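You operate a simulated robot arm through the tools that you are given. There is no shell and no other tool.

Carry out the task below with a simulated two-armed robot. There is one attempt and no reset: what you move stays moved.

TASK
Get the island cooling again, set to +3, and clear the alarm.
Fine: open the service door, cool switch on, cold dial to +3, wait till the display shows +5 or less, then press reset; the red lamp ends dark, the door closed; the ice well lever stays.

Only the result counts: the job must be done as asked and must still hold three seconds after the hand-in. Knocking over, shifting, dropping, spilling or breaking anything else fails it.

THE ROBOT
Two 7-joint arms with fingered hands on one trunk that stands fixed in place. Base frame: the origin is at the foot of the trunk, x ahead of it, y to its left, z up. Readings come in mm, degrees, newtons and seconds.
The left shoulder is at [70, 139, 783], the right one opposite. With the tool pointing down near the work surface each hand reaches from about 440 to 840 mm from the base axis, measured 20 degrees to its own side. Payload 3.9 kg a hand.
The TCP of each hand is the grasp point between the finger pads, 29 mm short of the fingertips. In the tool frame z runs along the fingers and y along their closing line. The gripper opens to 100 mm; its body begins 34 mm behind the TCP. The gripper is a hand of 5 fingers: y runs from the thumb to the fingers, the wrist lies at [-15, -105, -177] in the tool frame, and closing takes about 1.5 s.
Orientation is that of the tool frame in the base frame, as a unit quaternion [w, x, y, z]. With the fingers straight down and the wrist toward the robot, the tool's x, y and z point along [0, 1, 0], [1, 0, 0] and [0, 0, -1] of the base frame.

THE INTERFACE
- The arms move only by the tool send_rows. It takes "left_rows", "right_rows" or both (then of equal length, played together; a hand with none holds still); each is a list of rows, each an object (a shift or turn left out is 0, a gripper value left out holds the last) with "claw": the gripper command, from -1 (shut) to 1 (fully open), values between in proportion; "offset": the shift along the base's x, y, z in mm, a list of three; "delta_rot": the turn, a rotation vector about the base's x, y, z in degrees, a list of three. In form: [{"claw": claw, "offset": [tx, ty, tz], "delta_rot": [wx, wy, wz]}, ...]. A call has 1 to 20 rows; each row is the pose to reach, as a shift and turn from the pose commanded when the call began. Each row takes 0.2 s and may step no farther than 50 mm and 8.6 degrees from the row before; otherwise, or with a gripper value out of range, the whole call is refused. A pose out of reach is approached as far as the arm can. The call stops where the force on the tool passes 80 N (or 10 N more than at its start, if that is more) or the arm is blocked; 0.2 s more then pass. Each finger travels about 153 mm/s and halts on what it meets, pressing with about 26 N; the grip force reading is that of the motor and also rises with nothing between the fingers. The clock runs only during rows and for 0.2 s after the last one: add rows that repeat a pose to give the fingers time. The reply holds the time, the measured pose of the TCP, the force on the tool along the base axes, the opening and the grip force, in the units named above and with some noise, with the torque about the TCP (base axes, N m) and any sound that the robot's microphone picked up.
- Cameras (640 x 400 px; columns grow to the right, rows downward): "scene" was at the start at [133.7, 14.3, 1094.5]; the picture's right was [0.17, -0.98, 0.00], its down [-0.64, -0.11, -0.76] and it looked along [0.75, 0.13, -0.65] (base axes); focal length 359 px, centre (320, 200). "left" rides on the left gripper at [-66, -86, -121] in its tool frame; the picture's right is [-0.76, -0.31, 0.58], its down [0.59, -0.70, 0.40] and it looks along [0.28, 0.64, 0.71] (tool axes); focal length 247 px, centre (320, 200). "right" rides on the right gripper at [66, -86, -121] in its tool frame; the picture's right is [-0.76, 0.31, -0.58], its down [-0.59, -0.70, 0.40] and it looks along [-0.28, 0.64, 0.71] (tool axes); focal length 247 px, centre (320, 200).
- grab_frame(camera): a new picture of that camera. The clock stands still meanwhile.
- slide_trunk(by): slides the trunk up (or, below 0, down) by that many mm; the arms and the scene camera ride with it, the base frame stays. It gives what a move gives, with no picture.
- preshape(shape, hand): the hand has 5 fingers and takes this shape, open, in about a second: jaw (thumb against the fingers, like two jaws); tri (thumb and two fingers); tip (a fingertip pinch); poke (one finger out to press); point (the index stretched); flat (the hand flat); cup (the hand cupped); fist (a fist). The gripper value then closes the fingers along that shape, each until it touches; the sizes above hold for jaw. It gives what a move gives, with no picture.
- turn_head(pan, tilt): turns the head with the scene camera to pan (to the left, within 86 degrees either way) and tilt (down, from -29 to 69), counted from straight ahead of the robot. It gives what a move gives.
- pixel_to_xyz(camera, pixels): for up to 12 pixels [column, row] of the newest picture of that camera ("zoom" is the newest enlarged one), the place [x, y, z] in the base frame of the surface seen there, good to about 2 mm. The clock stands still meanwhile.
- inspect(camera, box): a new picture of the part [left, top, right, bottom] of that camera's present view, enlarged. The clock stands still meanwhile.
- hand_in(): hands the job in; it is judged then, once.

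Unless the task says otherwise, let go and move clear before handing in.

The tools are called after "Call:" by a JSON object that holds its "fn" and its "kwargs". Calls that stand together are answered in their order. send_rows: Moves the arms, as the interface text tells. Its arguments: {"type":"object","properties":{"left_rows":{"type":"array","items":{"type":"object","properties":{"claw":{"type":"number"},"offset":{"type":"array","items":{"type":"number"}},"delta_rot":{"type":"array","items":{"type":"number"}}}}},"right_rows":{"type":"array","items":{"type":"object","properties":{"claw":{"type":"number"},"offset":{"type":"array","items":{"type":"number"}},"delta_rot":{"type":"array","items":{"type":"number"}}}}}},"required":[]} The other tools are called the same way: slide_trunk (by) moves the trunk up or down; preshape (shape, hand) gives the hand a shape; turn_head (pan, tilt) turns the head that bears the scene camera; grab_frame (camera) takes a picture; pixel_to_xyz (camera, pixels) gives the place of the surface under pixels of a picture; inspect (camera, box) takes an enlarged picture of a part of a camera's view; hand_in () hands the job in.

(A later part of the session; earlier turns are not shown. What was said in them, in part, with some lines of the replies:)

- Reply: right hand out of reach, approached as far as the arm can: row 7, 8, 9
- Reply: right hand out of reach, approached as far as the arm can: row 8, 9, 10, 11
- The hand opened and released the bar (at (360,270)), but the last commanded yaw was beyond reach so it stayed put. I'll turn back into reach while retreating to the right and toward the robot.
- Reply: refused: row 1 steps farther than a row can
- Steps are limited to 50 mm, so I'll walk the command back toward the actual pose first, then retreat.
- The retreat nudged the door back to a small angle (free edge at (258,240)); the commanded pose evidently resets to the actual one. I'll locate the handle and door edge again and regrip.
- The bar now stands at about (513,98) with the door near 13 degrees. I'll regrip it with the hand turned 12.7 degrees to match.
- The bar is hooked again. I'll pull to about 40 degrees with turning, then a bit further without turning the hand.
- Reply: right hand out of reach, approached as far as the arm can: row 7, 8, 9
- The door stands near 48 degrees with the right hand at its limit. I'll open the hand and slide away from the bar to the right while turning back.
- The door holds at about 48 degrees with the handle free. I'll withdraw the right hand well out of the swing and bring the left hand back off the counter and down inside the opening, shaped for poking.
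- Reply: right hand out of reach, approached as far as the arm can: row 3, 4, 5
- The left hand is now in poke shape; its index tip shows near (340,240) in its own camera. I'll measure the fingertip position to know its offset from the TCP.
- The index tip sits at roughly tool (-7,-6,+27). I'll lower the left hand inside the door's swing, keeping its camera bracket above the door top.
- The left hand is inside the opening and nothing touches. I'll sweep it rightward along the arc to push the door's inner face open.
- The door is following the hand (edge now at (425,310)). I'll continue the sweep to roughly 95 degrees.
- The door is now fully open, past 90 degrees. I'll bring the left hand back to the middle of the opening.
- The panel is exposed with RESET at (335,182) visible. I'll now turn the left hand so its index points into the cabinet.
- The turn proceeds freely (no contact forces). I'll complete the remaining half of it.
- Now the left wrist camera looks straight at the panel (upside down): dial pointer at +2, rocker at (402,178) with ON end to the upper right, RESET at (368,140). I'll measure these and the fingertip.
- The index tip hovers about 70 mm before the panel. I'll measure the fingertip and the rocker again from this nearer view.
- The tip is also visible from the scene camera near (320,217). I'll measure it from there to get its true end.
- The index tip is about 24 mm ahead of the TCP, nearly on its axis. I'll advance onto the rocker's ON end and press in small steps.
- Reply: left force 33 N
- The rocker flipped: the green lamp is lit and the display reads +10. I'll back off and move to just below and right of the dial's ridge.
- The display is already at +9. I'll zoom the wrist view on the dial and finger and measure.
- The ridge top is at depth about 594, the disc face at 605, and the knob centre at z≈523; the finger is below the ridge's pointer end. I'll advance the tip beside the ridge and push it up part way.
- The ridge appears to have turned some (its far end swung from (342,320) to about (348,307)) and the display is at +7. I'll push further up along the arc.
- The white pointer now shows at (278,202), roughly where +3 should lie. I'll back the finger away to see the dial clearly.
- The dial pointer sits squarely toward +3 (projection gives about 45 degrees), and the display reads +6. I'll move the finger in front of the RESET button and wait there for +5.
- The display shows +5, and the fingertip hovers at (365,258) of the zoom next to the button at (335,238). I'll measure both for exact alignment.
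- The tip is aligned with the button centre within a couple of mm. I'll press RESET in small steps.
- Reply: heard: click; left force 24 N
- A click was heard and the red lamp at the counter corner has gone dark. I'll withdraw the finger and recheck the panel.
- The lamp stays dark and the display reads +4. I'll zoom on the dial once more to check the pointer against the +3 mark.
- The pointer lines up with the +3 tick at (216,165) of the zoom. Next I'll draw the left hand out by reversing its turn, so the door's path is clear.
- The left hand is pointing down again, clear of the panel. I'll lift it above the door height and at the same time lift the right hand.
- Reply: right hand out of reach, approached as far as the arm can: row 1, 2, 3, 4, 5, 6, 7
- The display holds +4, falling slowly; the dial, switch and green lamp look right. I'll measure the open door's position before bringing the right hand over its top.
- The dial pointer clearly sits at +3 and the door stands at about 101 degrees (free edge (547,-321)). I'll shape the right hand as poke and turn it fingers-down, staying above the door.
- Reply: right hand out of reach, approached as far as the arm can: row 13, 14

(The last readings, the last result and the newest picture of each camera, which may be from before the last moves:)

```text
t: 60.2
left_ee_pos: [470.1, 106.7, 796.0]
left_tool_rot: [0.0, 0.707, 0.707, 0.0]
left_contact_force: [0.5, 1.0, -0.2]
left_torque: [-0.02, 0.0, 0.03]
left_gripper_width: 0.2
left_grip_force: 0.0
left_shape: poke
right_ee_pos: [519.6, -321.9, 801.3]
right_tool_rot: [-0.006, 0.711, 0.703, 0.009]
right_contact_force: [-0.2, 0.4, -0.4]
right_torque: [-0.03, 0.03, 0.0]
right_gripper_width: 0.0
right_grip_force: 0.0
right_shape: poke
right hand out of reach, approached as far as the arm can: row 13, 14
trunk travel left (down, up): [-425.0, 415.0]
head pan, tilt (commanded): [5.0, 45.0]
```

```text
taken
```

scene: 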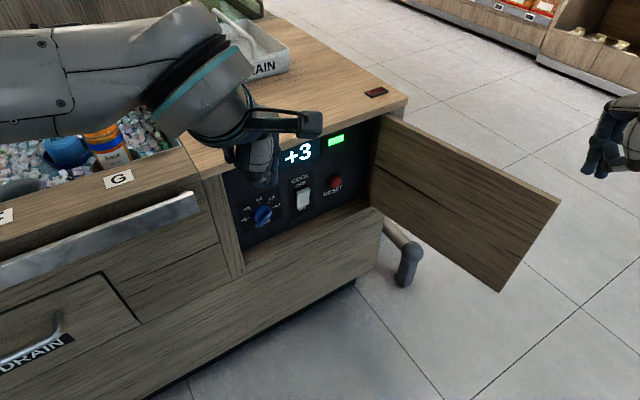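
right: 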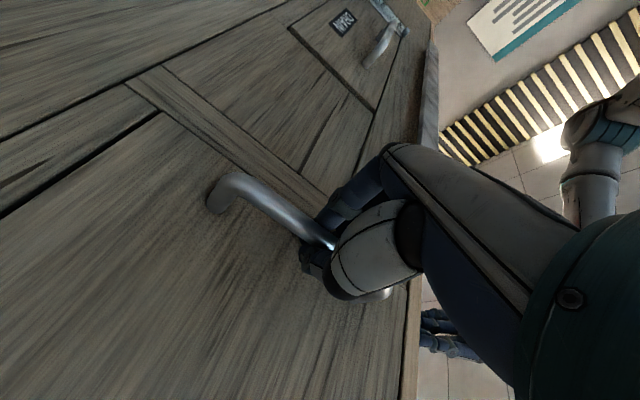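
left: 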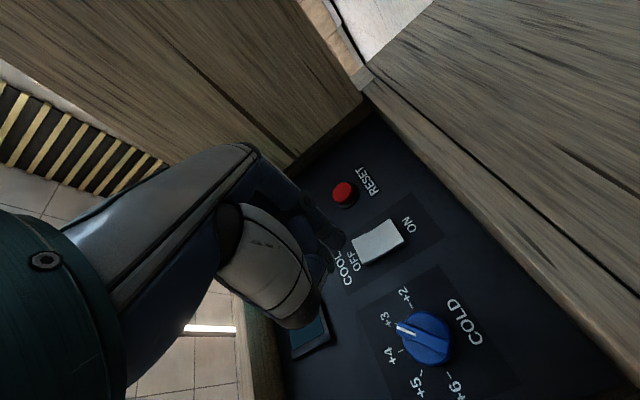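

The display now shows +3. I'll carry the right hand over to the far (outer) side of the door and lower it there.

Call:
{"fn": "send_rows", "kwargs": {"right_rows": [{"offset": [38, 5, 0]}, {"offset": [76, 10, 0]}, {"offset": [114, 15, 0]}, {"offset": [150, 20, 0]}, {"offset": [150, 20, 0]}]}}

Call:
{"fn": "turn_head", "kwargs": {"pan": -10, "tilt": 42}}

Call:
{"fn": "grab_frame", "kwargs": {"camera": "scene"}}

Call:
{"fn": "grab_frame", "kwargs": {"camera": "right"}}

```text
t: 61.4
left_ee_pos: [469.8, 106.8, 796.1]
left_tool_rot: [-0.001, 0.707, 0.707, 0.0]
left_contact_force: [0.3, 0.0, -0.7]
left_torque: [-0.02, -0.01, 0.0]
left_gripper_width: 0.1
left_grip_force: 0.2
left_shape: poke
right_ee_pos: [669.7, -300.3, 798.4]
right_tool_rot: [0.0, 0.71, 0.705, -0.001]
right_contact_force: [-0.2, 0.0, -0.2]
right_torque: [-0.03, 0.01, -0.02]
right_gripper_width: 0.0
right_grip_force: 0.0
right_shape: poke
trunk travel left (down, up): [-425.0, 415.0]
head pan, tilt (commanded): [5.0, 45.0]
```

```text
t: 62.2
left_ee_pos: [469.0, 107.2, 794.0]
left_tool_rot: [0.0, 0.707, 0.707, -0.001]
left_contact_force: [0.8, -0.3, -0.1]
left_torque: [0.02, 0.0, 0.01]
left_gripper_width: 0.0
left_grip_force: 0.1
left_shape: poke
right_ee_pos: [671.2, -300.3, 798.1]
right_tool_rot: [0.0, 0.71, 0.704, 0.0]
right_contact_force: [0.3, -0.8, -0.1]
right_torque: [0.03, -0.02, -0.01]
right_gripper_width: 0.0
right_grip_force: 0.0
right_shape: poke
trunk travel left (down, up): [-425.0, 415.0]
head pan, tilt (commanded): [-10.0, 42.0]
```

```text
taken
```

scene: 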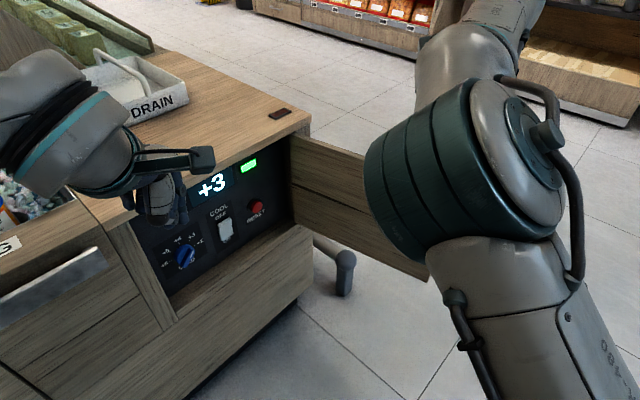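

```text
taken
```

right: 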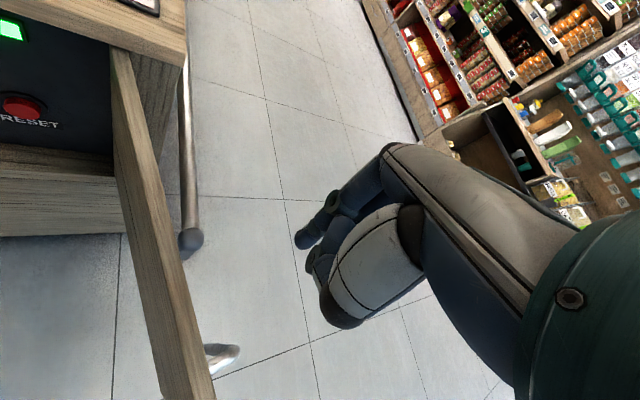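

The right hand hangs on the outer side of the door (door edge on the left of its view). I'll lower it behind the door.

Call:
{"fn": "send_rows", "kwargs": {"right_rows": [{"offset": [0, 0, -36]}, {"offset": [0, 0, -72]}, {"offset": [0, 0, -108]}, {"offset": [0, 0, -140]}, {"offset": [0, 0, -140]}]}}

Call:
{"fn": "grab_frame", "kwargs": {"camera": "scene"}}

Call:
{"fn": "grab_frame", "kwargs": {"camera": "right"}}

```text
t: 63.4
left_ee_pos: [470.9, 108.6, 795.7]
left_tool_rot: [0.0, 0.707, 0.707, 0.0]
left_contact_force: [0.5, 0.8, 0.4]
left_torque: [-0.01, -0.01, -0.03]
left_gripper_width: 0.0
left_grip_force: 0.1
left_shape: poke
right_ee_pos: [673.6, -298.3, 660.3]
right_tool_rot: [-0.001, 0.71, 0.705, -0.001]
right_contact_force: [0.7, -0.5, 0.0]
right_torque: [-0.01, 0.01, 0.04]
right_gripper_width: 0.3
right_grip_force: 0.0
right_shape: poke
trunk travel left (down, up): [-425.0, 415.0]
head pan, tilt (commanded): [-10.0, 42.0]
```

```text
taken
```

scene: 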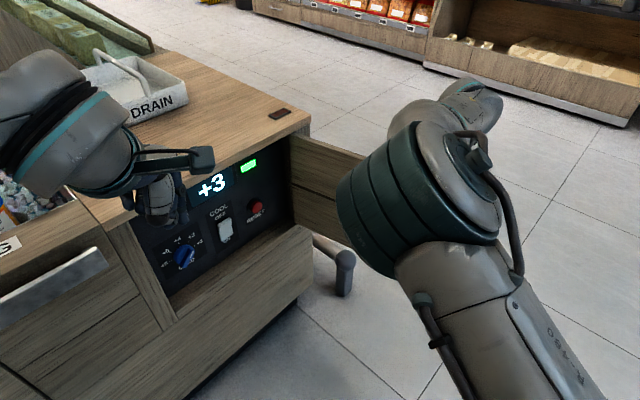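

```text
taken
```

right: 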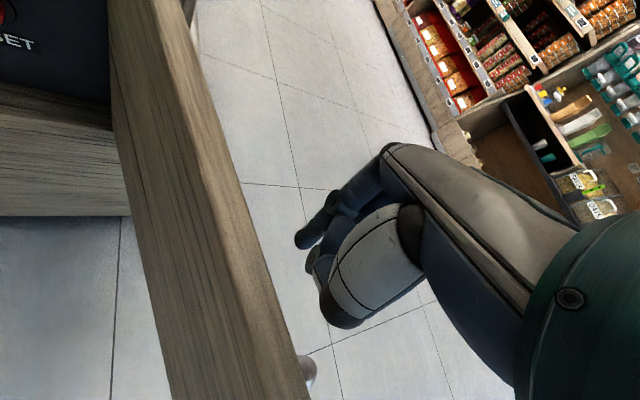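

The hand is behind the door with no contact. The right elbow is near the door's free edge, so I'll check its position before pulling.

Call:
{"fn": "pixel_to_xyz", "kwargs": {"camera": "scene", "pixels": [[350, 190], [370, 240], [400, 180], [460, 180], [420, 130], [450, 100], [380, 265], [490, 260]]}}

Call:
{"fn": "pixel_to_xyz", "kwargs": {"camera": "right", "pixels": [[300, 240], [345, 320], [230, 250], [305, 370], [200, 100], [310, 265]]}}

```text
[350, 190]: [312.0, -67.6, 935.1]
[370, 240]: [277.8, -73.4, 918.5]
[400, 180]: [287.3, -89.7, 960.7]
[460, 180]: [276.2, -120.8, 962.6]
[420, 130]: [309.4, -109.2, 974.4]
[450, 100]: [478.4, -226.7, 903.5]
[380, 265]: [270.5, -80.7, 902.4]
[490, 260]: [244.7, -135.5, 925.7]
```

```text
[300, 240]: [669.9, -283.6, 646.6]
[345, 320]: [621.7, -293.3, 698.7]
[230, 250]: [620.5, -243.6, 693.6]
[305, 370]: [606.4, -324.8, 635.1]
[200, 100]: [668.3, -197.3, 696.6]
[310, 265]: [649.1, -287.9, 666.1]
```

The elbow is high (z≈930) and clear. I'll move the left hand aside to the left, and sweep the right hand to swing the door toward closed.

Call:
{"fn": "send_rows", "kwargs": {"left_rows": [{"offset": [6, 24, 6]}, {"offset": [12, 48, 12]}, {"offset": [18, 72, 18]}, {"offset": [24, 96, 20]}, {"offset": [30, 120, 20]}, {"offset": [30, 120, 20]}, {"offset": [30, 120, 20]}, {"offset": [30, 120, 20]}], "right_rows": [{"offset": [-12, 9, 12]}, {"offset": [-26, 20, 12]}, {"offset": [-44, 33, 12]}, {"offset": [-62, 49, 12]}, {"offset": [-79, 65, 12]}, {"offset": [-98, 92, 12]}, {"offset": [-116, 120, 12]}, {"offset": [-116, 120, 12]}]}}

Call:
{"fn": "grab_frame", "kwargs": {"camera": "scene"}}

Call:
{"fn": "grab_frame", "kwargs": {"camera": "right"}}

```text
t: 64.4
left_ee_pos: [495.6, 202.9, 816.2]
left_tool_rot: [-0.001, 0.706, 0.708, 0.001]
left_contact_force: [0.2, 0.6, 0.9]
left_torque: [0.03, -0.03, -0.03]
left_gripper_width: 0.0
left_grip_force: 0.1
left_shape: poke
right_ee_pos: [583.3, -263.2, 572.4]
right_tool_rot: [-0.076, 0.718, 0.689, -0.056]
right_contact_force: [13.8, 10.7, -3.7]
right_torque: [-0.6, 0.6, -0.4]
right_gripper_width: 0.0
right_grip_force: 0.0
right_shape: poke
trunk travel left (down, up): [-425.0, 415.0]
head pan, tilt (commanded): [-10.0, 42.0]
stopped in row 5 (right hand): the arm was blocked; the commanded pose is now the measured one
```

```text
taken
```

scene: 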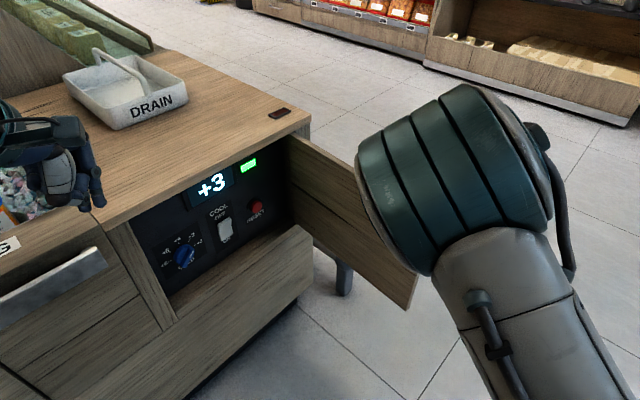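

```text
taken
```

right: 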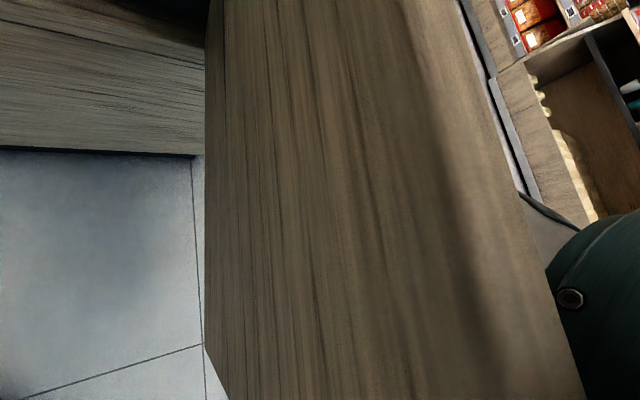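

The right arm was blocked and its hand ended up about 100 mm lower than commanded, at z 572, with the door between its camera and fingers. I'll look closely before moving anything.

Call:
{"fn": "pixel_to_xyz", "kwargs": {"camera": "right", "pixels": [[300, 100], [300, 300], [450, 100], [450, 300], [230, 200], [500, 200], [220, 350], [560, 350], [560, 230], [600, 240]]}}

Call:
{"fn": "turn_head", "kwargs": {"pan": -25, "tilt": 45}}

Call:
{"fn": "grab_frame", "kwargs": {"camera": "scene"}}

Call:
{"fn": "grab_frame", "kwargs": {"camera": "left"}}

```text
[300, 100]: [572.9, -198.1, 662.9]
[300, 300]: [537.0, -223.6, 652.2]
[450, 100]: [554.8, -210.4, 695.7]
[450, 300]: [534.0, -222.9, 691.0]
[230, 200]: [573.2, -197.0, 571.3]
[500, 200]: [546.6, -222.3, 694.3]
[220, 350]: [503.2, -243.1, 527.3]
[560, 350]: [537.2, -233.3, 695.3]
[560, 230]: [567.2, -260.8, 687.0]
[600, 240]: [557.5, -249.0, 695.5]
```

```text
t: 65.2
left_ee_pos: [496.8, 203.1, 815.8]
left_tool_rot: [0.0, 0.707, 0.707, -0.001]
left_contact_force: [1.3, 0.5, 0.0]
left_torque: [0.05, -0.01, 0.0]
left_gripper_width: 0.0
left_grip_force: 0.1
left_shape: poke
right_ee_pos: [584.3, -263.3, 573.6]
right_tool_rot: [-0.075, 0.718, 0.69, -0.058]
right_contact_force: [15.9, 13.6, -6.5]
right_torque: [-0.69, 0.61, -0.52]
right_gripper_width: 0.0
right_grip_force: 0.0
right_shape: poke
trunk travel left (down, up): [-425.0, 415.0]
head pan, tilt (commanded): [-25.0, 45.0]
```

```text
taken
```

scene: 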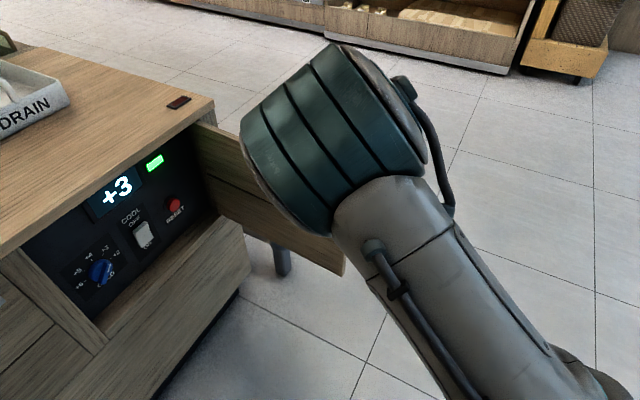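

```text
taken
```

left: 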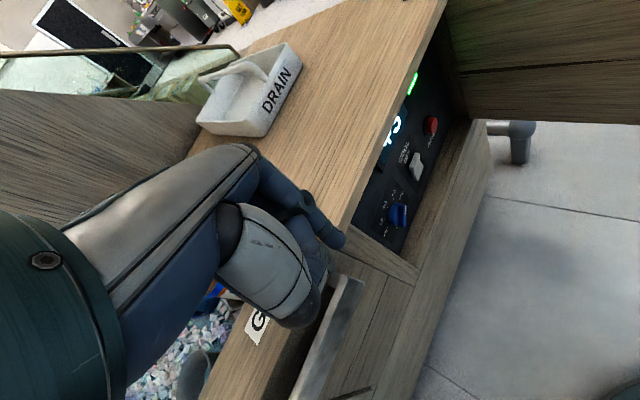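

The door is now at about 86 degrees; the right hand sits low on its outer side, with force along the door toward the hinge, so its thumb likely meets the handle. I'll check the arm's elbow and hand before lifting out.

Call:
{"fn": "pixel_to_xyz", "kwargs": {"camera": "scene", "pixels": [[280, 150], [320, 200], [390, 150], [350, 60], [400, 230], [330, 255], [310, 225]]}}

Call:
{"fn": "inspect", "kwargs": {"camera": "scene", "box": [180, 30, 460, 300]}}

```text
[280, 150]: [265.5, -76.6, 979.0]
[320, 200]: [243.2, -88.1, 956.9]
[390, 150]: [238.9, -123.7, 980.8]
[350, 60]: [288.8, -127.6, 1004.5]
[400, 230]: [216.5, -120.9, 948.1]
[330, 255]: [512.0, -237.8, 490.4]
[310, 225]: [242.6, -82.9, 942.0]
```

```text
1.48 times, centred on (320, 165) of scene
```

zoom: 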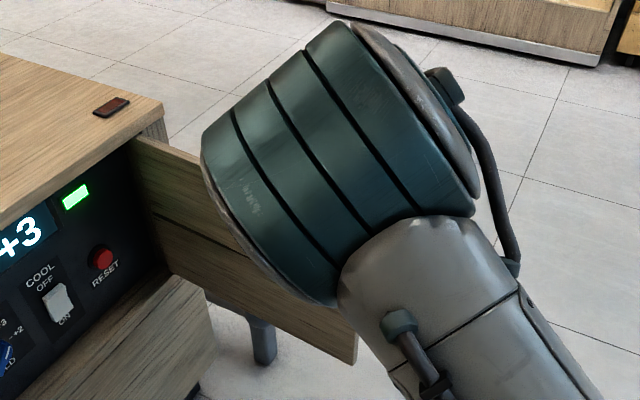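

The elbow is high (z≈980) and close to the head, so this pose is cramped. I'll ease off the handle toward the hinge and lift in small steps.

Call:
{"fn": "send_rows", "kwargs": {"right_rows": [{"offset": [6, 3, 3]}, {"offset": [9, 4, 15]}, {"offset": [11, 3, 35]}, {"offset": [13, 0, 55]}, {"offset": [13, 0, 55]}]}}

Call:
{"fn": "grab_frame", "kwargs": {"camera": "scene"}}

Call:
{"fn": "grab_frame", "kwargs": {"camera": "right"}}

```text
t: 66.4
left_ee_pos: [495.3, 202.4, 818.4]
left_tool_rot: [0.0, 0.707, 0.707, 0.0]
left_contact_force: [1.1, 0.1, 0.5]
left_torque: [0.0, 0.0, 0.06]
left_gripper_width: 0.1
left_grip_force: 0.1
left_shape: poke
right_ee_pos: [588.7, -277.4, 615.9]
right_tool_rot: [-0.089, 0.727, 0.678, -0.06]
right_contact_force: [0.0, -1.0, -0.8]
right_torque: [0.05, 0.0, -0.05]
right_gripper_width: 0.0
right_grip_force: 0.0
right_shape: poke
trunk travel left (down, up): [-425.0, 415.0]
head pan, tilt (commanded): [-25.0, 45.0]
```

```text
taken
```

scene: 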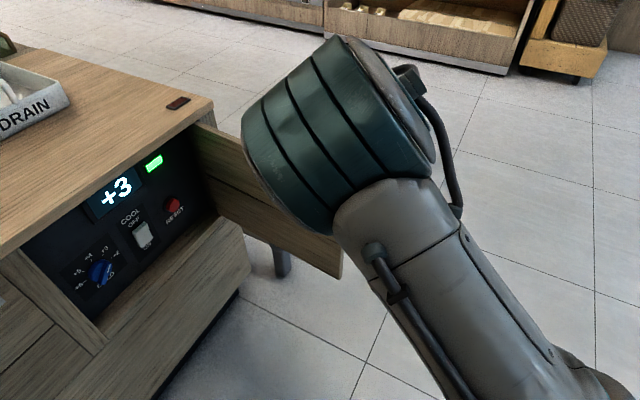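

```text
taken
```

right: 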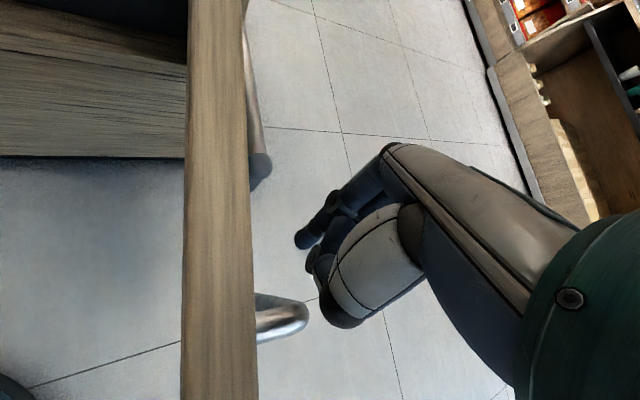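

Forces are gone and the hand view shows the door and handle on its left again. I'll keep lifting and move slightly away from the door.

Call:
{"fn": "send_rows", "kwargs": {"right_rows": [{"offset": [4, -5, 25]}, {"offset": [8, -10, 50]}, {"offset": [12, -15, 80]}, {"offset": [16, -20, 110]}, {"offset": [20, -25, 140]}, {"offset": [20, -25, 140]}, {"offset": [20, -25, 140]}]}}

Call:
{"fn": "grab_frame", "kwargs": {"camera": "scene"}}

Call:
{"fn": "grab_frame", "kwargs": {"camera": "right"}}

```text
t: 68.0
left_ee_pos: [495.3, 201.9, 818.5]
left_tool_rot: [0.0, 0.706, 0.708, 0.0]
left_contact_force: [0.6, -0.4, 0.1]
left_torque: [0.01, -0.02, -0.01]
left_gripper_width: 0.1
left_grip_force: 0.1
left_shape: poke
right_ee_pos: [611.4, -306.2, 767.3]
right_tool_rot: [-0.087, 0.725, 0.681, -0.045]
right_contact_force: [0.8, 0.4, -0.4]
right_torque: [0.01, -0.05, 0.03]
right_gripper_width: 0.0
right_grip_force: 0.1
right_shape: poke
trunk travel left (down, up): [-425.0, 415.0]
head pan, tilt (commanded): [-25.0, 45.0]
```

```text
taken
```

scene: 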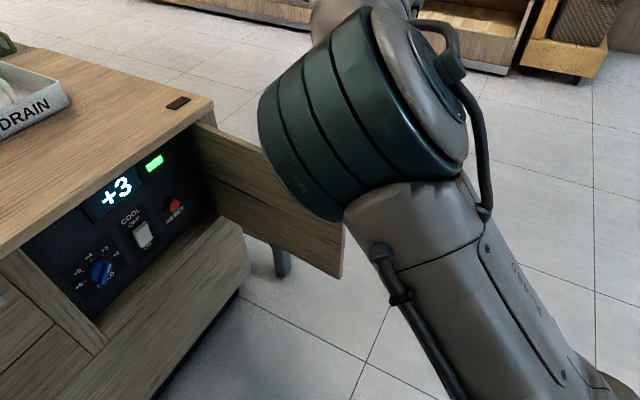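

```text
taken
```

right: 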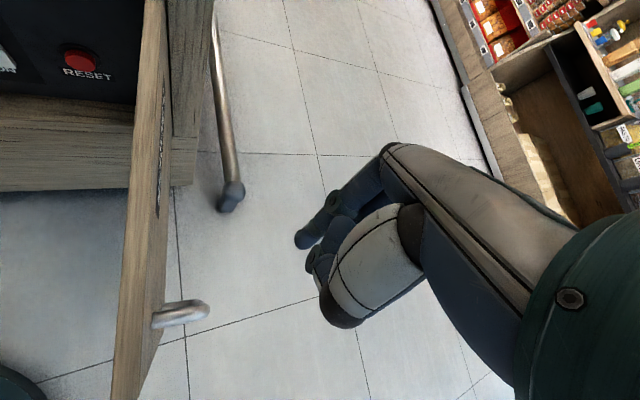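

The hand is out and free again, with the door at about 87 degrees. Pushing is better done with the hand turned horizontal as before, so I'll turn the right hand back to that pose while moving it away to the right of the door's edge.

Call:
{"fn": "send_rows", "kwargs": {"right_rows": [{"offset": [-8, -3, 4], "delta_rot": [-2.365, -5.555, 5.4]}, {"offset": [-16, -6, 8], "delta_rot": [-4.73, -11.11, 10.8]}, {"offset": [-24, -9, 12], "delta_rot": [-7.095, -16.665, 16.2]}, {"offset": [-31, -11, 16], "delta_rot": [-9.46, -22.22, 21.6]}, {"offset": [-39, -14, 20], "delta_rot": [-11.825, -27.775, 27.0]}, {"offset": [-47, -17, 24], "delta_rot": [-14.19, -33.33, 32.4]}, {"offset": [-55, -20, 28], "delta_rot": [-16.555, -38.885, 37.8]}, {"offset": [-63, -23, 32], "delta_rot": [-18.92, -44.44, 43.2]}, {"offset": [-71, -26, 33], "delta_rot": [-21.285, -49.995, 48.6]}]}}

Call:
{"fn": "grab_frame", "kwargs": {"camera": "scene"}}

```text
t: 68.6
left_ee_pos: [495.1, 202.2, 817.1]
left_tool_rot: [-0.001, 0.707, 0.708, 0.001]
left_contact_force: [-0.8, -0.3, 0.1]
left_torque: [-0.01, 0.0, 0.0]
left_gripper_width: 0.0
left_grip_force: 0.1
left_shape: poke
right_ee_pos: [586.0, -313.5, 674.8]
right_tool_rot: [-0.059, 0.667, 0.739, -0.076]
right_contact_force: [0.3, 0.2, 0.0]
right_torque: [0.01, -0.04, -0.01]
right_gripper_width: 0.0
right_grip_force: 0.0
right_shape: poke
trunk travel left (down, up): [-425.0, 415.0]
head pan, tilt (commanded): [-25.0, 45.0]
stopped in row 3 (right hand): the arm was blocked; the commanded pose is now the measured one
```

```text
taken
```

scene: 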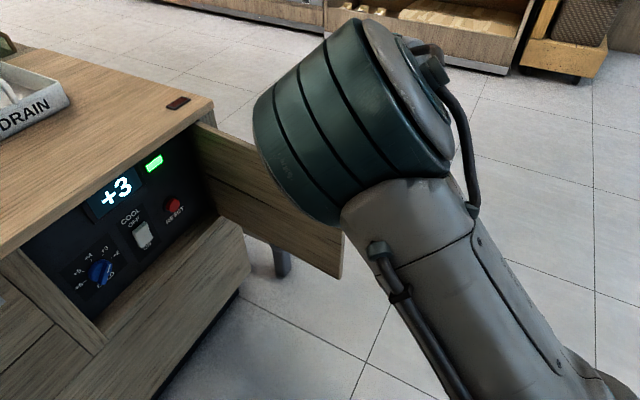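

The turn was blocked again after three rows: the right elbow sits high near the head (about (265,-77,980)). I'll first swing the whole right arm out to the right, where its elbow has room.

Call:
{"fn": "send_rows", "kwargs": {"right_rows": [{"offset": [5, -25, 25]}, {"offset": [10, -50, 50]}, {"offset": [14, -80, 75]}, {"offset": [0, -110, 90]}, {"offset": [-20, -140, 100]}]}}

Call:
{"fn": "grab_frame", "kwargs": {"camera": "scene"}}

```text
t: 69.8
left_ee_pos: [493.9, 201.5, 817.5]
left_tool_rot: [0.0, 0.707, 0.708, 0.0]
left_contact_force: [0.4, 0.1, -0.1]
left_torque: [0.01, -0.01, 0.01]
left_gripper_width: 0.0
left_grip_force: 0.1
left_shape: poke
right_ee_pos: [563.1, -451.8, 774.4]
right_tool_rot: [-0.058, 0.664, 0.741, -0.079]
right_contact_force: [-0.7, 1.1, 0.8]
right_torque: [0.01, -0.04, -0.03]
right_gripper_width: 0.4
right_grip_force: 0.0
right_shape: poke
trunk travel left (down, up): [-425.0, 415.0]
head pan, tilt (commanded): [-25.0, 45.0]
```

```text
taken
```

scene: 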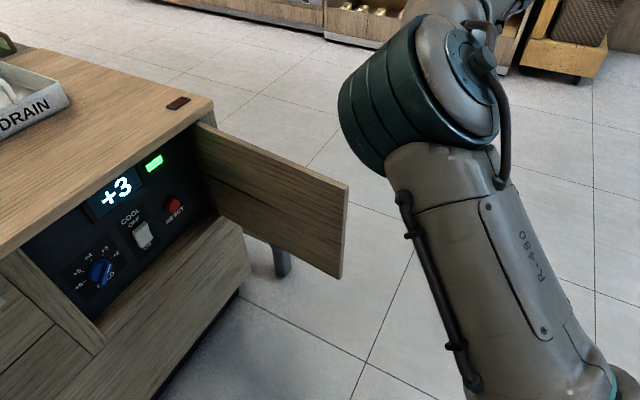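

The right arm moved freely outward. I'll try a simpler pose: keep the fingers pointing down but yaw the hand left so the forearm comes in from the right, giving the elbow room.

Call:
{"fn": "send_rows", "kwargs": {"right_rows": [{"offset": [-5, 2, 4], "delta_rot": [0, 0, 8]}, {"offset": [-10, 4, 8], "delta_rot": [0, 0, 16]}, {"offset": [-15, 6, 12], "delta_rot": [0, 0, 24]}, {"offset": [-20, 8, 16], "delta_rot": [0, 0, 32]}, {"offset": [-25, 10, 20], "delta_rot": [0, 0, 40]}, {"offset": [-25, 10, 20], "delta_rot": [0, 0, 40]}]}}

Call:
{"fn": "grab_frame", "kwargs": {"camera": "scene"}}

```text
t: 71.2
left_ee_pos: [495.0, 201.6, 817.9]
left_tool_rot: [0.001, 0.707, 0.707, 0.001]
left_contact_force: [-0.7, -0.1, 0.2]
left_torque: [-0.01, -0.01, -0.01]
left_gripper_width: 0.0
left_grip_force: 0.1
left_shape: poke
right_ee_pos: [541.2, -439.8, 795.7]
right_tool_rot: [-0.027, 0.372, 0.923, -0.093]
right_contact_force: [-0.6, 0.0, -0.1]
right_torque: [0.04, -0.04, -0.02]
right_gripper_width: 0.0
right_grip_force: 0.1
right_shape: poke
trunk travel left (down, up): [-425.0, 415.0]
head pan, tilt (commanded): [-25.0, 45.0]
```

```text
taken
```

scene: 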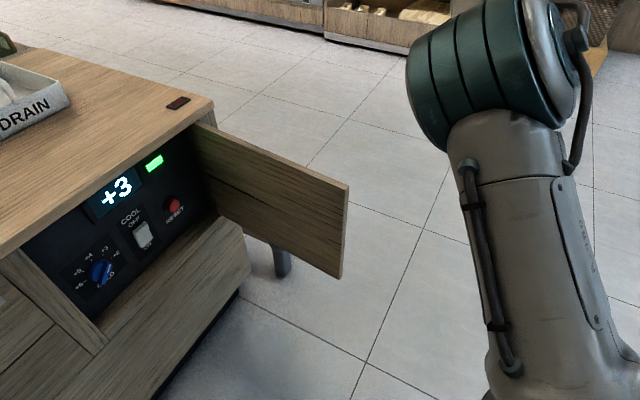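

That works: the elbow has swung right, clear of the head. I'll yaw another 35 degrees.

Call:
{"fn": "send_rows", "kwargs": {"right_rows": [{"offset": [4, 8, 1], "delta_rot": [0, 0, 7]}, {"offset": [8, 16, 2], "delta_rot": [0, 0, 14]}, {"offset": [12, 24, 3], "delta_rot": [0, 0, 21]}, {"offset": [16, 32, 4], "delta_rot": [0, 0, 28]}, {"offset": [20, 40, 5], "delta_rot": [0, 0, 35]}, {"offset": [20, 40, 5], "delta_rot": [0, 0, 35]}]}}

Call:
{"fn": "grab_frame", "kwargs": {"camera": "scene"}}

Call:
{"fn": "grab_frame", "kwargs": {"camera": "right"}}

```text
t: 72.6
left_ee_pos: [495.1, 201.9, 816.9]
left_tool_rot: [-0.001, 0.707, 0.708, 0.0]
left_contact_force: [-0.3, -0.3, 0.3]
left_torque: [0.01, 0.03, -0.02]
left_gripper_width: 0.0
left_grip_force: 0.0
left_shape: poke
right_ee_pos: [564.2, -399.4, 801.7]
right_tool_rot: [0.003, 0.078, 0.992, -0.098]
right_contact_force: [0.0, -0.5, 0.3]
right_torque: [-0.03, -0.01, 0.03]
right_gripper_width: 0.1
right_grip_force: 0.2
right_shape: poke
trunk travel left (down, up): [-425.0, 415.0]
head pan, tilt (commanded): [-25.0, 45.0]
```

```text
taken
```

scene: 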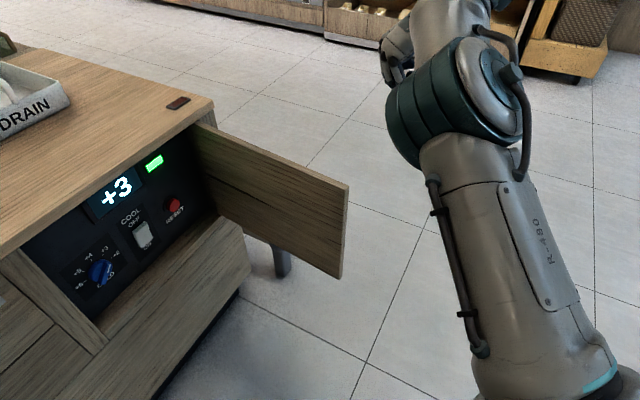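

```text
taken
```

right: 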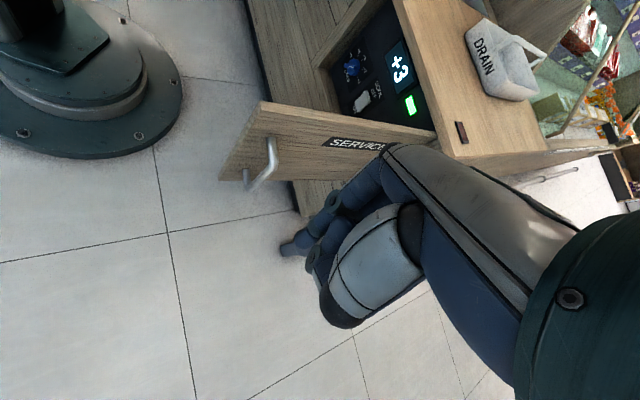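

The right hand's camera now sees the door's outer face with the handle at (262,165), and the arm comes from the right as wanted. I'll tilt the fingers toward the door by 50 degrees, still above door height.

Call:
{"fn": "send_rows", "kwargs": {"right_rows": [{"offset": [-3, 10, 0], "delta_rot": [8.3, 0, 0]}, {"offset": [-6, 20, 0], "delta_rot": [16.6, 0, 0]}, {"offset": [-9, 30, 0], "delta_rot": [24.9, 0, 0]}, {"offset": [-12, 40, 0], "delta_rot": [33.2, 0, 0]}, {"offset": [-15, 50, 0], "delta_rot": [41.5, 0, 0]}, {"offset": [-18, 60, 0], "delta_rot": [49.8, 0, 0]}, {"offset": [-18, 60, 0], "delta_rot": [49.8, 0, 0]}]}}

Call:
{"fn": "grab_frame", "kwargs": {"camera": "scene"}}

Call:
{"fn": "grab_frame", "kwargs": {"camera": "right"}}

```text
t: 74.2
left_ee_pos: [494.2, 202.3, 817.9]
left_tool_rot: [0.0, 0.706, 0.708, 0.0]
left_contact_force: [1.7, -0.4, 0.5]
left_torque: [0.02, 0.0, 0.0]
left_gripper_width: 0.0
left_grip_force: 0.0
left_shape: poke
right_ee_pos: [587.0, -318.6, 806.7]
right_tool_rot: [-0.03, 0.073, 0.941, 0.331]
right_contact_force: [0.6, -0.4, -0.4]
right_torque: [0.0, 0.03, -0.01]
right_gripper_width: 0.3
right_grip_force: 0.1
right_shape: poke
right hand out of reach, approached as far as the arm can: row 1, 2, 3, 4, 5, 6, 7
trunk travel left (down, up): [-425.0, 415.0]
head pan, tilt (commanded): [-25.0, 45.0]
```

```text
taken
```

scene: 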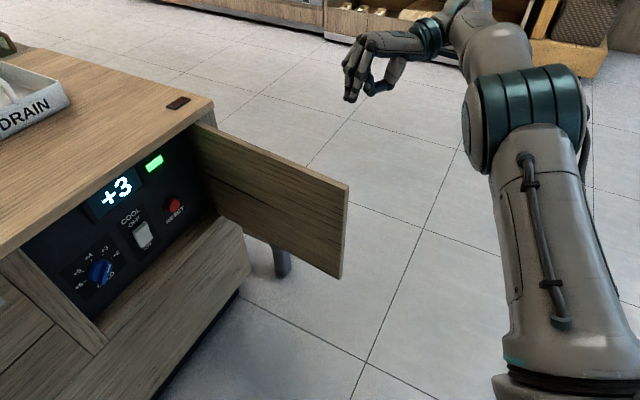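

```text
taken
```

right: 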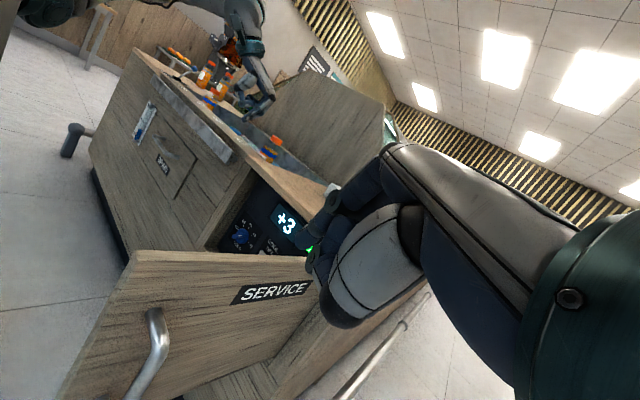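

The hand is now tilted toward the door from its outer side, with plenty of elbow room. I'll lower it to just below the door's top.

Call:
{"fn": "send_rows", "kwargs": {"right_rows": [{"offset": [0, 0, -38]}, {"offset": [0, 0, -76]}, {"offset": [0, 0, -114]}, {"offset": [0, 0, -145]}, {"offset": [0, 0, -145]}]}}

Call:
{"fn": "grab_frame", "kwargs": {"camera": "scene"}}

Call:
{"fn": "grab_frame", "kwargs": {"camera": "right"}}

```text
t: 75.4
left_ee_pos: [495.1, 203.4, 817.7]
left_tool_rot: [-0.001, 0.706, 0.708, 0.001]
left_contact_force: [-0.6, -0.1, -0.5]
left_torque: [0.02, 0.01, 0.06]
left_gripper_width: 0.0
left_grip_force: 0.1
left_shape: poke
right_ee_pos: [588.9, -316.3, 659.2]
right_tool_rot: [-0.03, 0.071, 0.941, 0.33]
right_contact_force: [-0.2, -0.1, -0.2]
right_torque: [-0.02, -0.02, -0.02]
right_gripper_width: 0.0
right_grip_force: 0.0
right_shape: poke
trunk travel left (down, up): [-425.0, 415.0]
head pan, tilt (commanded): [-25.0, 45.0]
```

```text
taken
```

scene: 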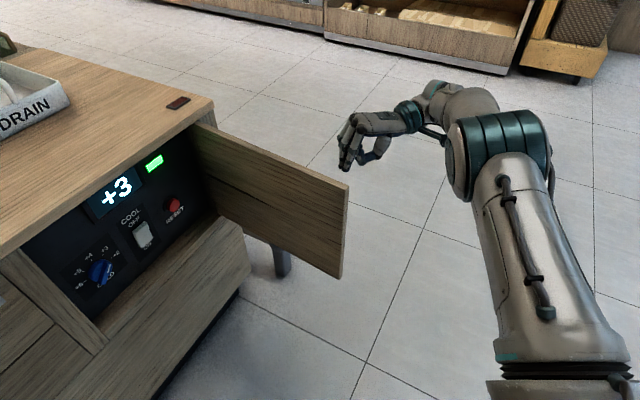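

```text
taken
```

right: 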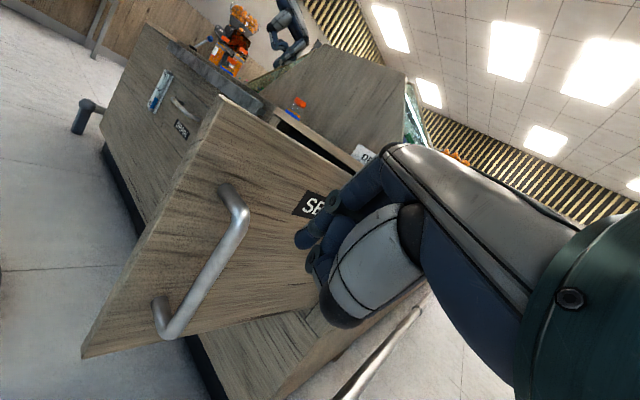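

The index faces the door's outer side just beside the SERVICE label, clear of the handle. I'll push along the arc toward closed, yawing the hand slightly as it goes.

Call:
{"fn": "send_rows", "kwargs": {"right_rows": [{"offset": [-2, 30, 0]}, {"offset": [-4, 60, 0]}, {"offset": [-5, 80, 0]}, {"offset": [-18, 104, 0], "delta_rot": [0, 0, -4]}, {"offset": [-34, 129, 0], "delta_rot": [0, 0, -8]}, {"offset": [-44, 160, 0], "delta_rot": [0, 0, -12]}, {"offset": [-53, 191, 0], "delta_rot": [0, 0, -16]}, {"offset": [-53, 191, 0], "delta_rot": [0, 0, -16]}]}}

Call:
{"fn": "grab_frame", "kwargs": {"camera": "scene"}}

Call:
{"fn": "grab_frame", "kwargs": {"camera": "right"}}

```text
t: 77.2
left_ee_pos: [495.9, 203.2, 816.8]
left_tool_rot: [0.0, 0.707, 0.708, 0.0]
left_contact_force: [-0.3, -0.3, 0.4]
left_torque: [-0.02, 0.01, 0.01]
left_gripper_width: 0.2
left_grip_force: 0.0
left_shape: poke
right_ee_pos: [536.2, -128.4, 661.5]
right_tool_rot: [0.015, 0.203, 0.922, 0.33]
right_contact_force: [0.4, 0.5, 0.3]
right_torque: [0.02, -0.01, 0.0]
right_gripper_width: 0.0
right_grip_force: 0.1
right_shape: poke
trunk travel left (down, up): [-425.0, 415.0]
head pan, tilt (commanded): [-25.0, 45.0]
```

```text
taken
```

scene: 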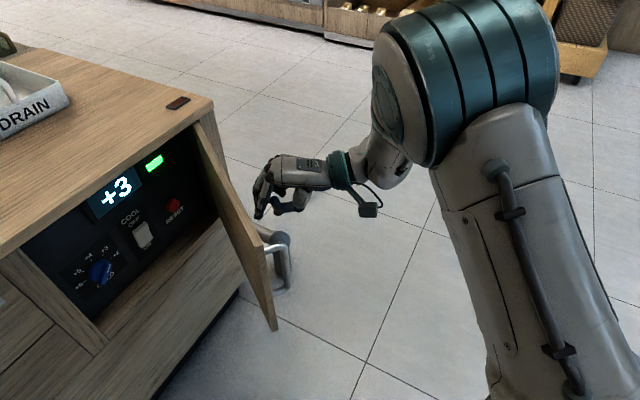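

```text
taken
```

right: 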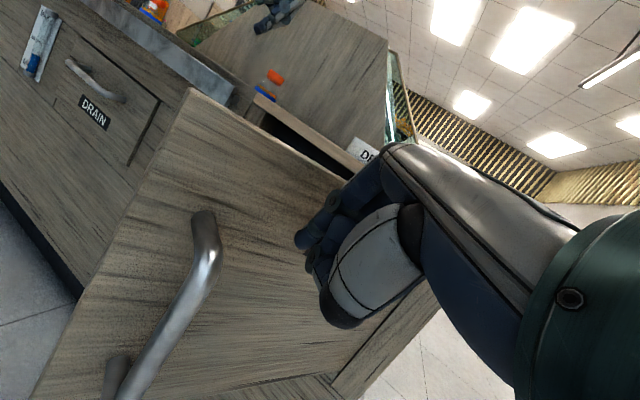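

The door swings well, now about 58 degrees. I'll continue the push toward 30 degrees.

Call:
{"fn": "send_rows", "kwargs": {"right_rows": [{"offset": [-2, 32, 0], "delta_rot": [0, 0, -4]}, {"offset": [-3.5, 66, 0], "delta_rot": [0, 0, -8]}, {"offset": [3, 98, 0], "delta_rot": [0, 0, -12]}, {"offset": [11, 130, 0], "delta_rot": [0, 0, -16]}, {"offset": [11, 130, 0], "delta_rot": [0, 0, -16]}]}}

Call:
{"fn": "grab_frame", "kwargs": {"camera": "scene"}}

Call:
{"fn": "grab_frame", "kwargs": {"camera": "right"}}

```text
t: 78.4
left_ee_pos: [495.2, 202.5, 817.1]
left_tool_rot: [0.0, 0.706, 0.708, 0.0]
left_contact_force: [-0.2, 0.4, -0.2]
left_torque: [0.01, -0.01, 0.03]
left_gripper_width: 0.1
left_grip_force: 0.0
left_shape: poke
right_ee_pos: [545.0, 7.3, 657.9]
right_tool_rot: [0.062, 0.329, 0.884, 0.326]
right_contact_force: [0.2, -0.8, -0.5]
right_torque: [-0.02, -0.03, 0.0]
right_gripper_width: 0.0
right_grip_force: 0.0
right_shape: poke
trunk travel left (down, up): [-425.0, 415.0]
head pan, tilt (commanded): [-25.0, 45.0]
```

```text
taken
```

scene: 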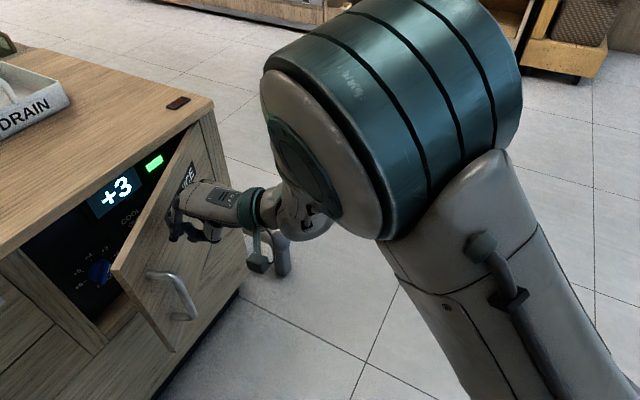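

```text
taken
```

right: 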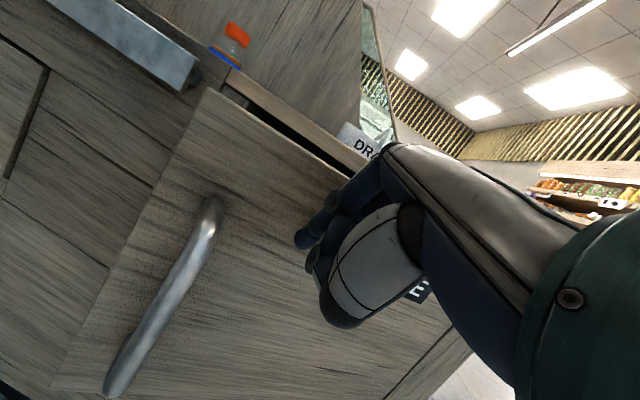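

The door is near 28 degrees. The right elbow is close to the camera, so I'll check where it is before the last push.

Call:
{"fn": "pixel_to_xyz", "kwargs": {"camera": "scene", "pixels": [[300, 70], [400, 100], [450, 60], [320, 170], [490, 170], [470, 260], [215, 200], [150, 300]]}}

```text
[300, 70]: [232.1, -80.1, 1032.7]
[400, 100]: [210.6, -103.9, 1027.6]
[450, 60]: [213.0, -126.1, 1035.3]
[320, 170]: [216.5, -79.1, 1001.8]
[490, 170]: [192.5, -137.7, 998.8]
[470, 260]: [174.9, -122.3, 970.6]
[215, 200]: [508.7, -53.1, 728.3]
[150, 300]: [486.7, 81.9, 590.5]
```

The elbow is high but the coming motion extends the arm forward, which lowers it. I'll continue the push to about 5 degrees, lowering the hand slightly.

Call:
{"fn": "send_rows", "kwargs": {"right_rows": [{"offset": [10, 18, -8]}, {"offset": [21, 37, -16]}, {"offset": [32, 55, -24]}, {"offset": [46, 72, -30]}, {"offset": [60, 88, -30]}, {"offset": [60, 88, -30]}]}}

Call:
{"fn": "grab_frame", "kwargs": {"camera": "scene"}}

Call:
{"fn": "grab_frame", "kwargs": {"camera": "right"}}

```text
t: 79.8
left_ee_pos: [495.3, 202.8, 815.9]
left_tool_rot: [0.0, 0.706, 0.708, -0.001]
left_contact_force: [-0.5, -1.2, 0.7]
left_torque: [0.03, 0.0, -0.03]
left_gripper_width: 0.3
left_grip_force: 0.0
left_shape: poke
right_ee_pos: [606.8, 90.4, 629.7]
right_tool_rot: [0.061, 0.327, 0.885, 0.325]
right_contact_force: [0.3, 0.3, 0.5]
right_torque: [0.02, -0.02, 0.0]
right_gripper_width: 0.0
right_grip_force: 0.0
right_shape: poke
trunk travel left (down, up): [-425.0, 415.0]
head pan, tilt (commanded): [-25.0, 45.0]
```

```text
taken
```

scene: 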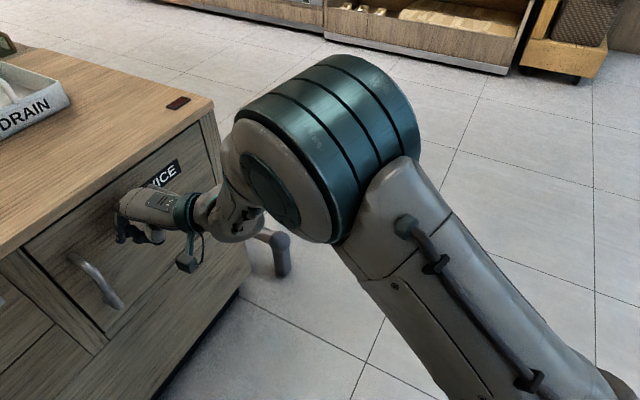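

```text
taken
```

right: 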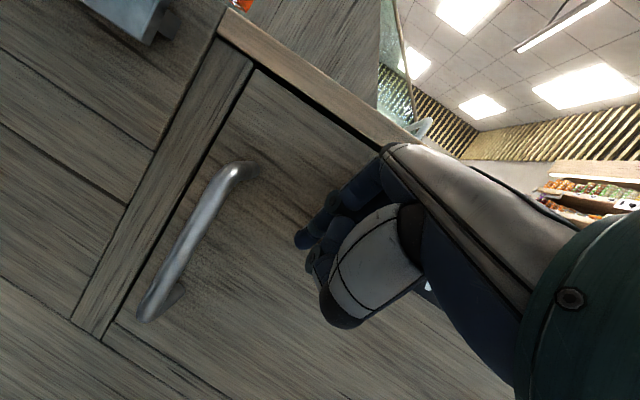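

The door looks almost flush now. I'll press a few more millimetres straight in until contact force shows it is shut.

Call:
{"fn": "send_rows", "kwargs": {"right_rows": [{"offset": [4, 3, 0]}, {"offset": [8, 6, 0]}, {"offset": [12, 9, 0]}, {"offset": [16, 12, 0]}, {"offset": [20, 15, 0]}, {"offset": [20, 15, 0]}]}}

Call:
{"fn": "grab_frame", "kwargs": {"camera": "right"}}

Call:
{"fn": "inspect", "kwargs": {"camera": "scene", "box": [0, 80, 260, 380]}}

```text
t: 81.2
left_ee_pos: [492.1, 200.2, 822.0]
left_tool_rot: [0.0, 0.707, 0.707, 0.004]
left_contact_force: [0.0, 0.4, -0.4]
left_torque: [0.02, -0.01, 0.0]
left_gripper_width: 0.0
left_grip_force: 0.0
left_shape: poke
right_ee_pos: [623.2, 104.3, 631.9]
right_tool_rot: [0.063, 0.328, 0.884, 0.328]
right_contact_force: [-37.1, -27.3, 11.5]
right_torque: [0.5, -1.05, -0.87]
right_gripper_width: 0.0
right_grip_force: 0.2
right_shape: poke
trunk travel left (down, up): [-425.0, 415.0]
head pan, tilt (commanded): [-25.0, 45.0]
```

```text
taken
```

right: 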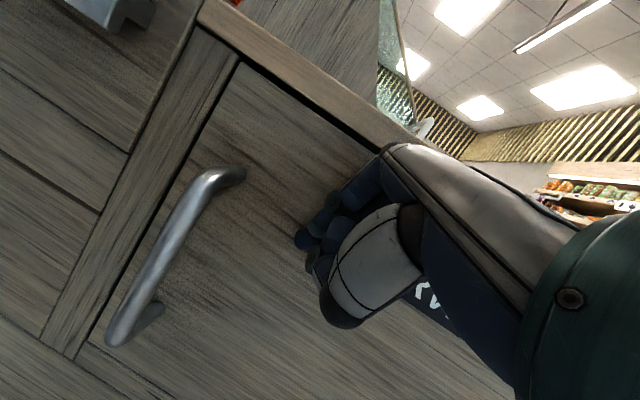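

```text
1.33 times, centred on (130, 230) of scene
```

zoom: 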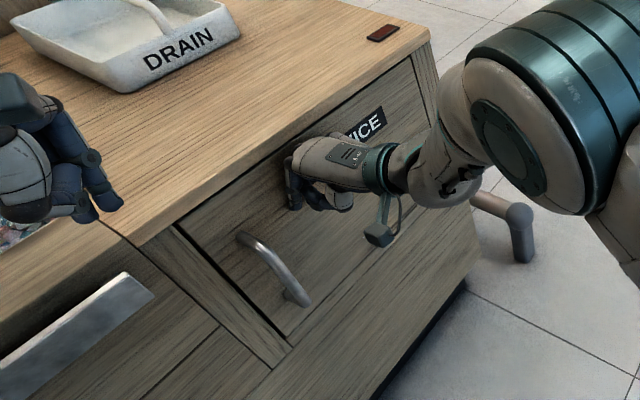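

The door is shut flush: the force reading is about 47 N against it. I'll back the hand away to the right and check that it stays closed.

Call:
{"fn": "send_rows", "kwargs": {"right_rows": [{"offset": [-14, -11, 0]}, {"offset": [-28, -30, 0]}, {"offset": [-32, -65, 0]}, {"offset": [-34, -105, 0], "delta_rot": [0, 0, 4]}, {"offset": [-36, -145, 0], "delta_rot": [0, 0, 8]}, {"offset": [-36, -185, 0], "delta_rot": [0, 0, 12]}, {"offset": [-36, -225, 0], "delta_rot": [0, 0, 16]}, {"offset": [-36, -265, 0], "delta_rot": [0, 0, 20]}, {"offset": [-36, -305, 0], "delta_rot": [0, 0, 24]}, {"offset": [-36, -345, 0], "delta_rot": [0, 0, 28]}]}}

Call:
{"fn": "turn_head", "kwargs": {"pan": 5, "tilt": 45}}

Call:
{"fn": "grab_frame", "kwargs": {"camera": "scene"}}

Call:
{"fn": "grab_frame", "kwargs": {"camera": "right"}}

```text
t: 83.4
left_ee_pos: [495.4, 201.8, 816.6]
left_tool_rot: [0.0, 0.707, 0.708, 0.0]
left_contact_force: [1.0, 0.1, 0.2]
left_torque: [0.0, 0.0, 0.04]
left_gripper_width: 0.0
left_grip_force: 0.1
left_shape: poke
right_ee_pos: [591.9, -239.2, 627.3]
right_tool_rot: [-0.021, 0.103, 0.938, 0.331]
right_contact_force: [0.1, -0.8, 0.6]
right_torque: [0.02, -0.01, -0.03]
right_gripper_width: 0.0
right_grip_force: 0.1
right_shape: poke
trunk travel left (down, up): [-425.0, 415.0]
head pan, tilt (commanded): [-25.0, 45.0]
```

```text
t: 84.4
left_ee_pos: [495.0, 201.9, 817.3]
left_tool_rot: [0.0, 0.706, 0.708, 0.0]
left_contact_force: [-0.2, -0.2, 0.1]
left_torque: [0.03, -0.06, -0.01]
left_gripper_width: 0.2
left_grip_force: 0.1
left_shape: poke
right_ee_pos: [591.4, -239.8, 628.8]
right_tool_rot: [-0.019, 0.105, 0.938, 0.331]
right_contact_force: [0.0, -0.1, 0.0]
right_torque: [0.0, 0.02, 0.03]
right_gripper_width: 0.1
right_grip_force: 0.1
right_shape: poke
trunk travel left (down, up): [-425.0, 415.0]
head pan, tilt (commanded): [5.0, 45.0]
```

```text
taken
```

scene: 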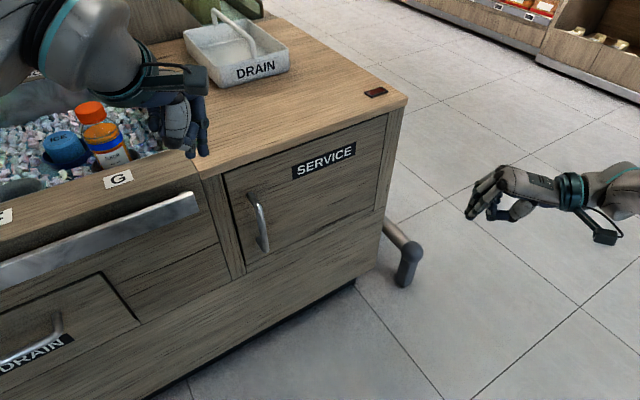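

```text
taken
```

right: 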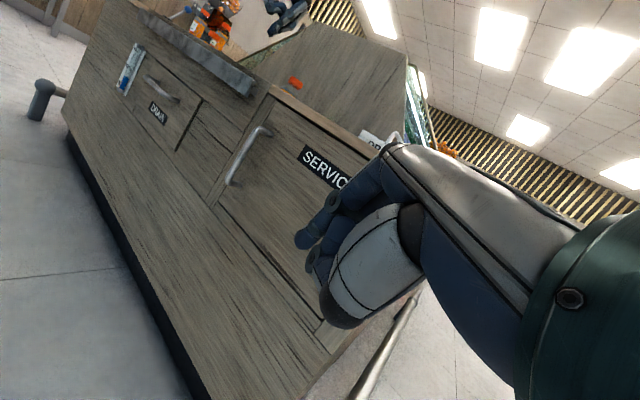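

The door appears shut and the lamp (376,92) is dark. I'll verify the door plane against the first readings and look over the rest of the island.

Call:
{"fn": "pixel_to_xyz", "kwargs": {"camera": "scene", "pixels": [[262, 225], [263, 240], [235, 190], [310, 200], [355, 180], [378, 140], [225, 185]]}}

Call:
{"fn": "inspect", "kwargs": {"camera": "scene", "box": [200, 80, 420, 290]}}

Call:
{"fn": "turn_head", "kwargs": {"pan": 40, "tilt": 40}}

Call:
{"fn": "grab_frame", "kwargs": {"camera": "scene"}}

```text
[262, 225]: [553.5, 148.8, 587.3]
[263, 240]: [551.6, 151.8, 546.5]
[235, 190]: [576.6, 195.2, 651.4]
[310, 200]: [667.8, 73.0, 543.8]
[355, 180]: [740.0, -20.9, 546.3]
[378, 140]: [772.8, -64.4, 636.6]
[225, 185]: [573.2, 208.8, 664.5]
```

```text
1.90 times, centred on (310, 185) of scene
```

zoom: 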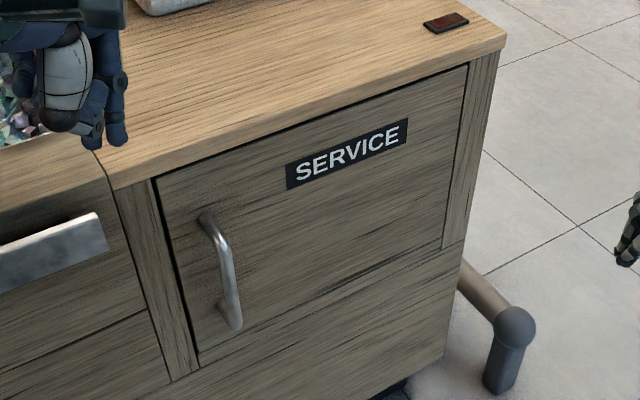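

```text
t: 85.4
left_ee_pos: [494.6, 202.9, 817.8]
left_tool_rot: [0.0, 0.707, 0.708, 0.0]
left_contact_force: [0.2, -0.6, -0.1]
left_torque: [-0.04, -0.01, 0.0]
left_gripper_width: 0.2
left_grip_force: 0.1
left_shape: poke
right_ee_pos: [591.4, -238.0, 628.6]
right_tool_rot: [-0.019, 0.105, 0.938, 0.33]
right_contact_force: [0.4, 0.6, 0.1]
right_torque: [-0.04, 0.03, 0.0]
right_gripper_width: 0.1
right_grip_force: 0.0
right_shape: poke
trunk travel left (down, up): [-425.0, 415.0]
head pan, tilt (commanded): [40.0, 40.0]
```

```text
taken
```

scene: 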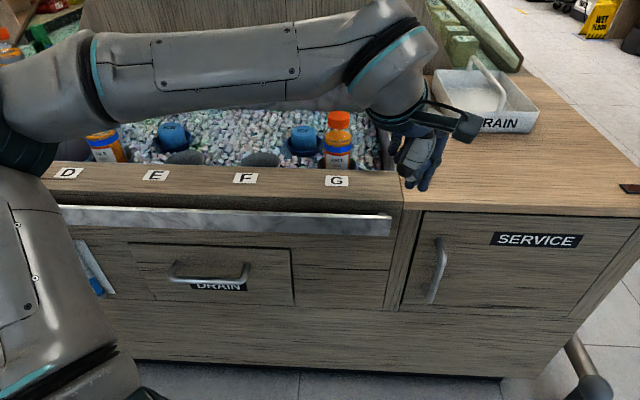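

The door plane reads depth 575–577 everywhere and the handle is back at (553,149), so it is fully closed. The lamp is dark, nothing else has moved, and both hands are clear, so I'm handing in.

Call:
{"fn": "hand_in", "kwargs": {}}

```text
The job is handed in.
```

The island is cooling again at +3, the alarm is cleared, and I've handed the job in. No verdict came back with the hand-in.

- **Cooling:** the cool switch is on and the green lamp on the panel is lit.
- **Setting:** the cold dial was at +2; I turned it to +3. The display fell from +11 to +3 and was still at +3 when the panel was last in view.
- **Alarm:** I pressed reset once the display showed +5 and heard a click. The red lamp went dark and was still dark at the end.
- **Door:** it is closed, and its position matches the readings I took before opening it.
- **Everything else:** I never touched the ice well lever. In the final views the bottles, ice cups and drain tray looked where they started.

The door took two tries each way. My first release nudged it most of the way shut. While closing it, the right arm was blocked twice, and the hand ended up against the door handle at about 20 N. The door and handle looked unchanged afterwards. Both hands ended clear of the island.
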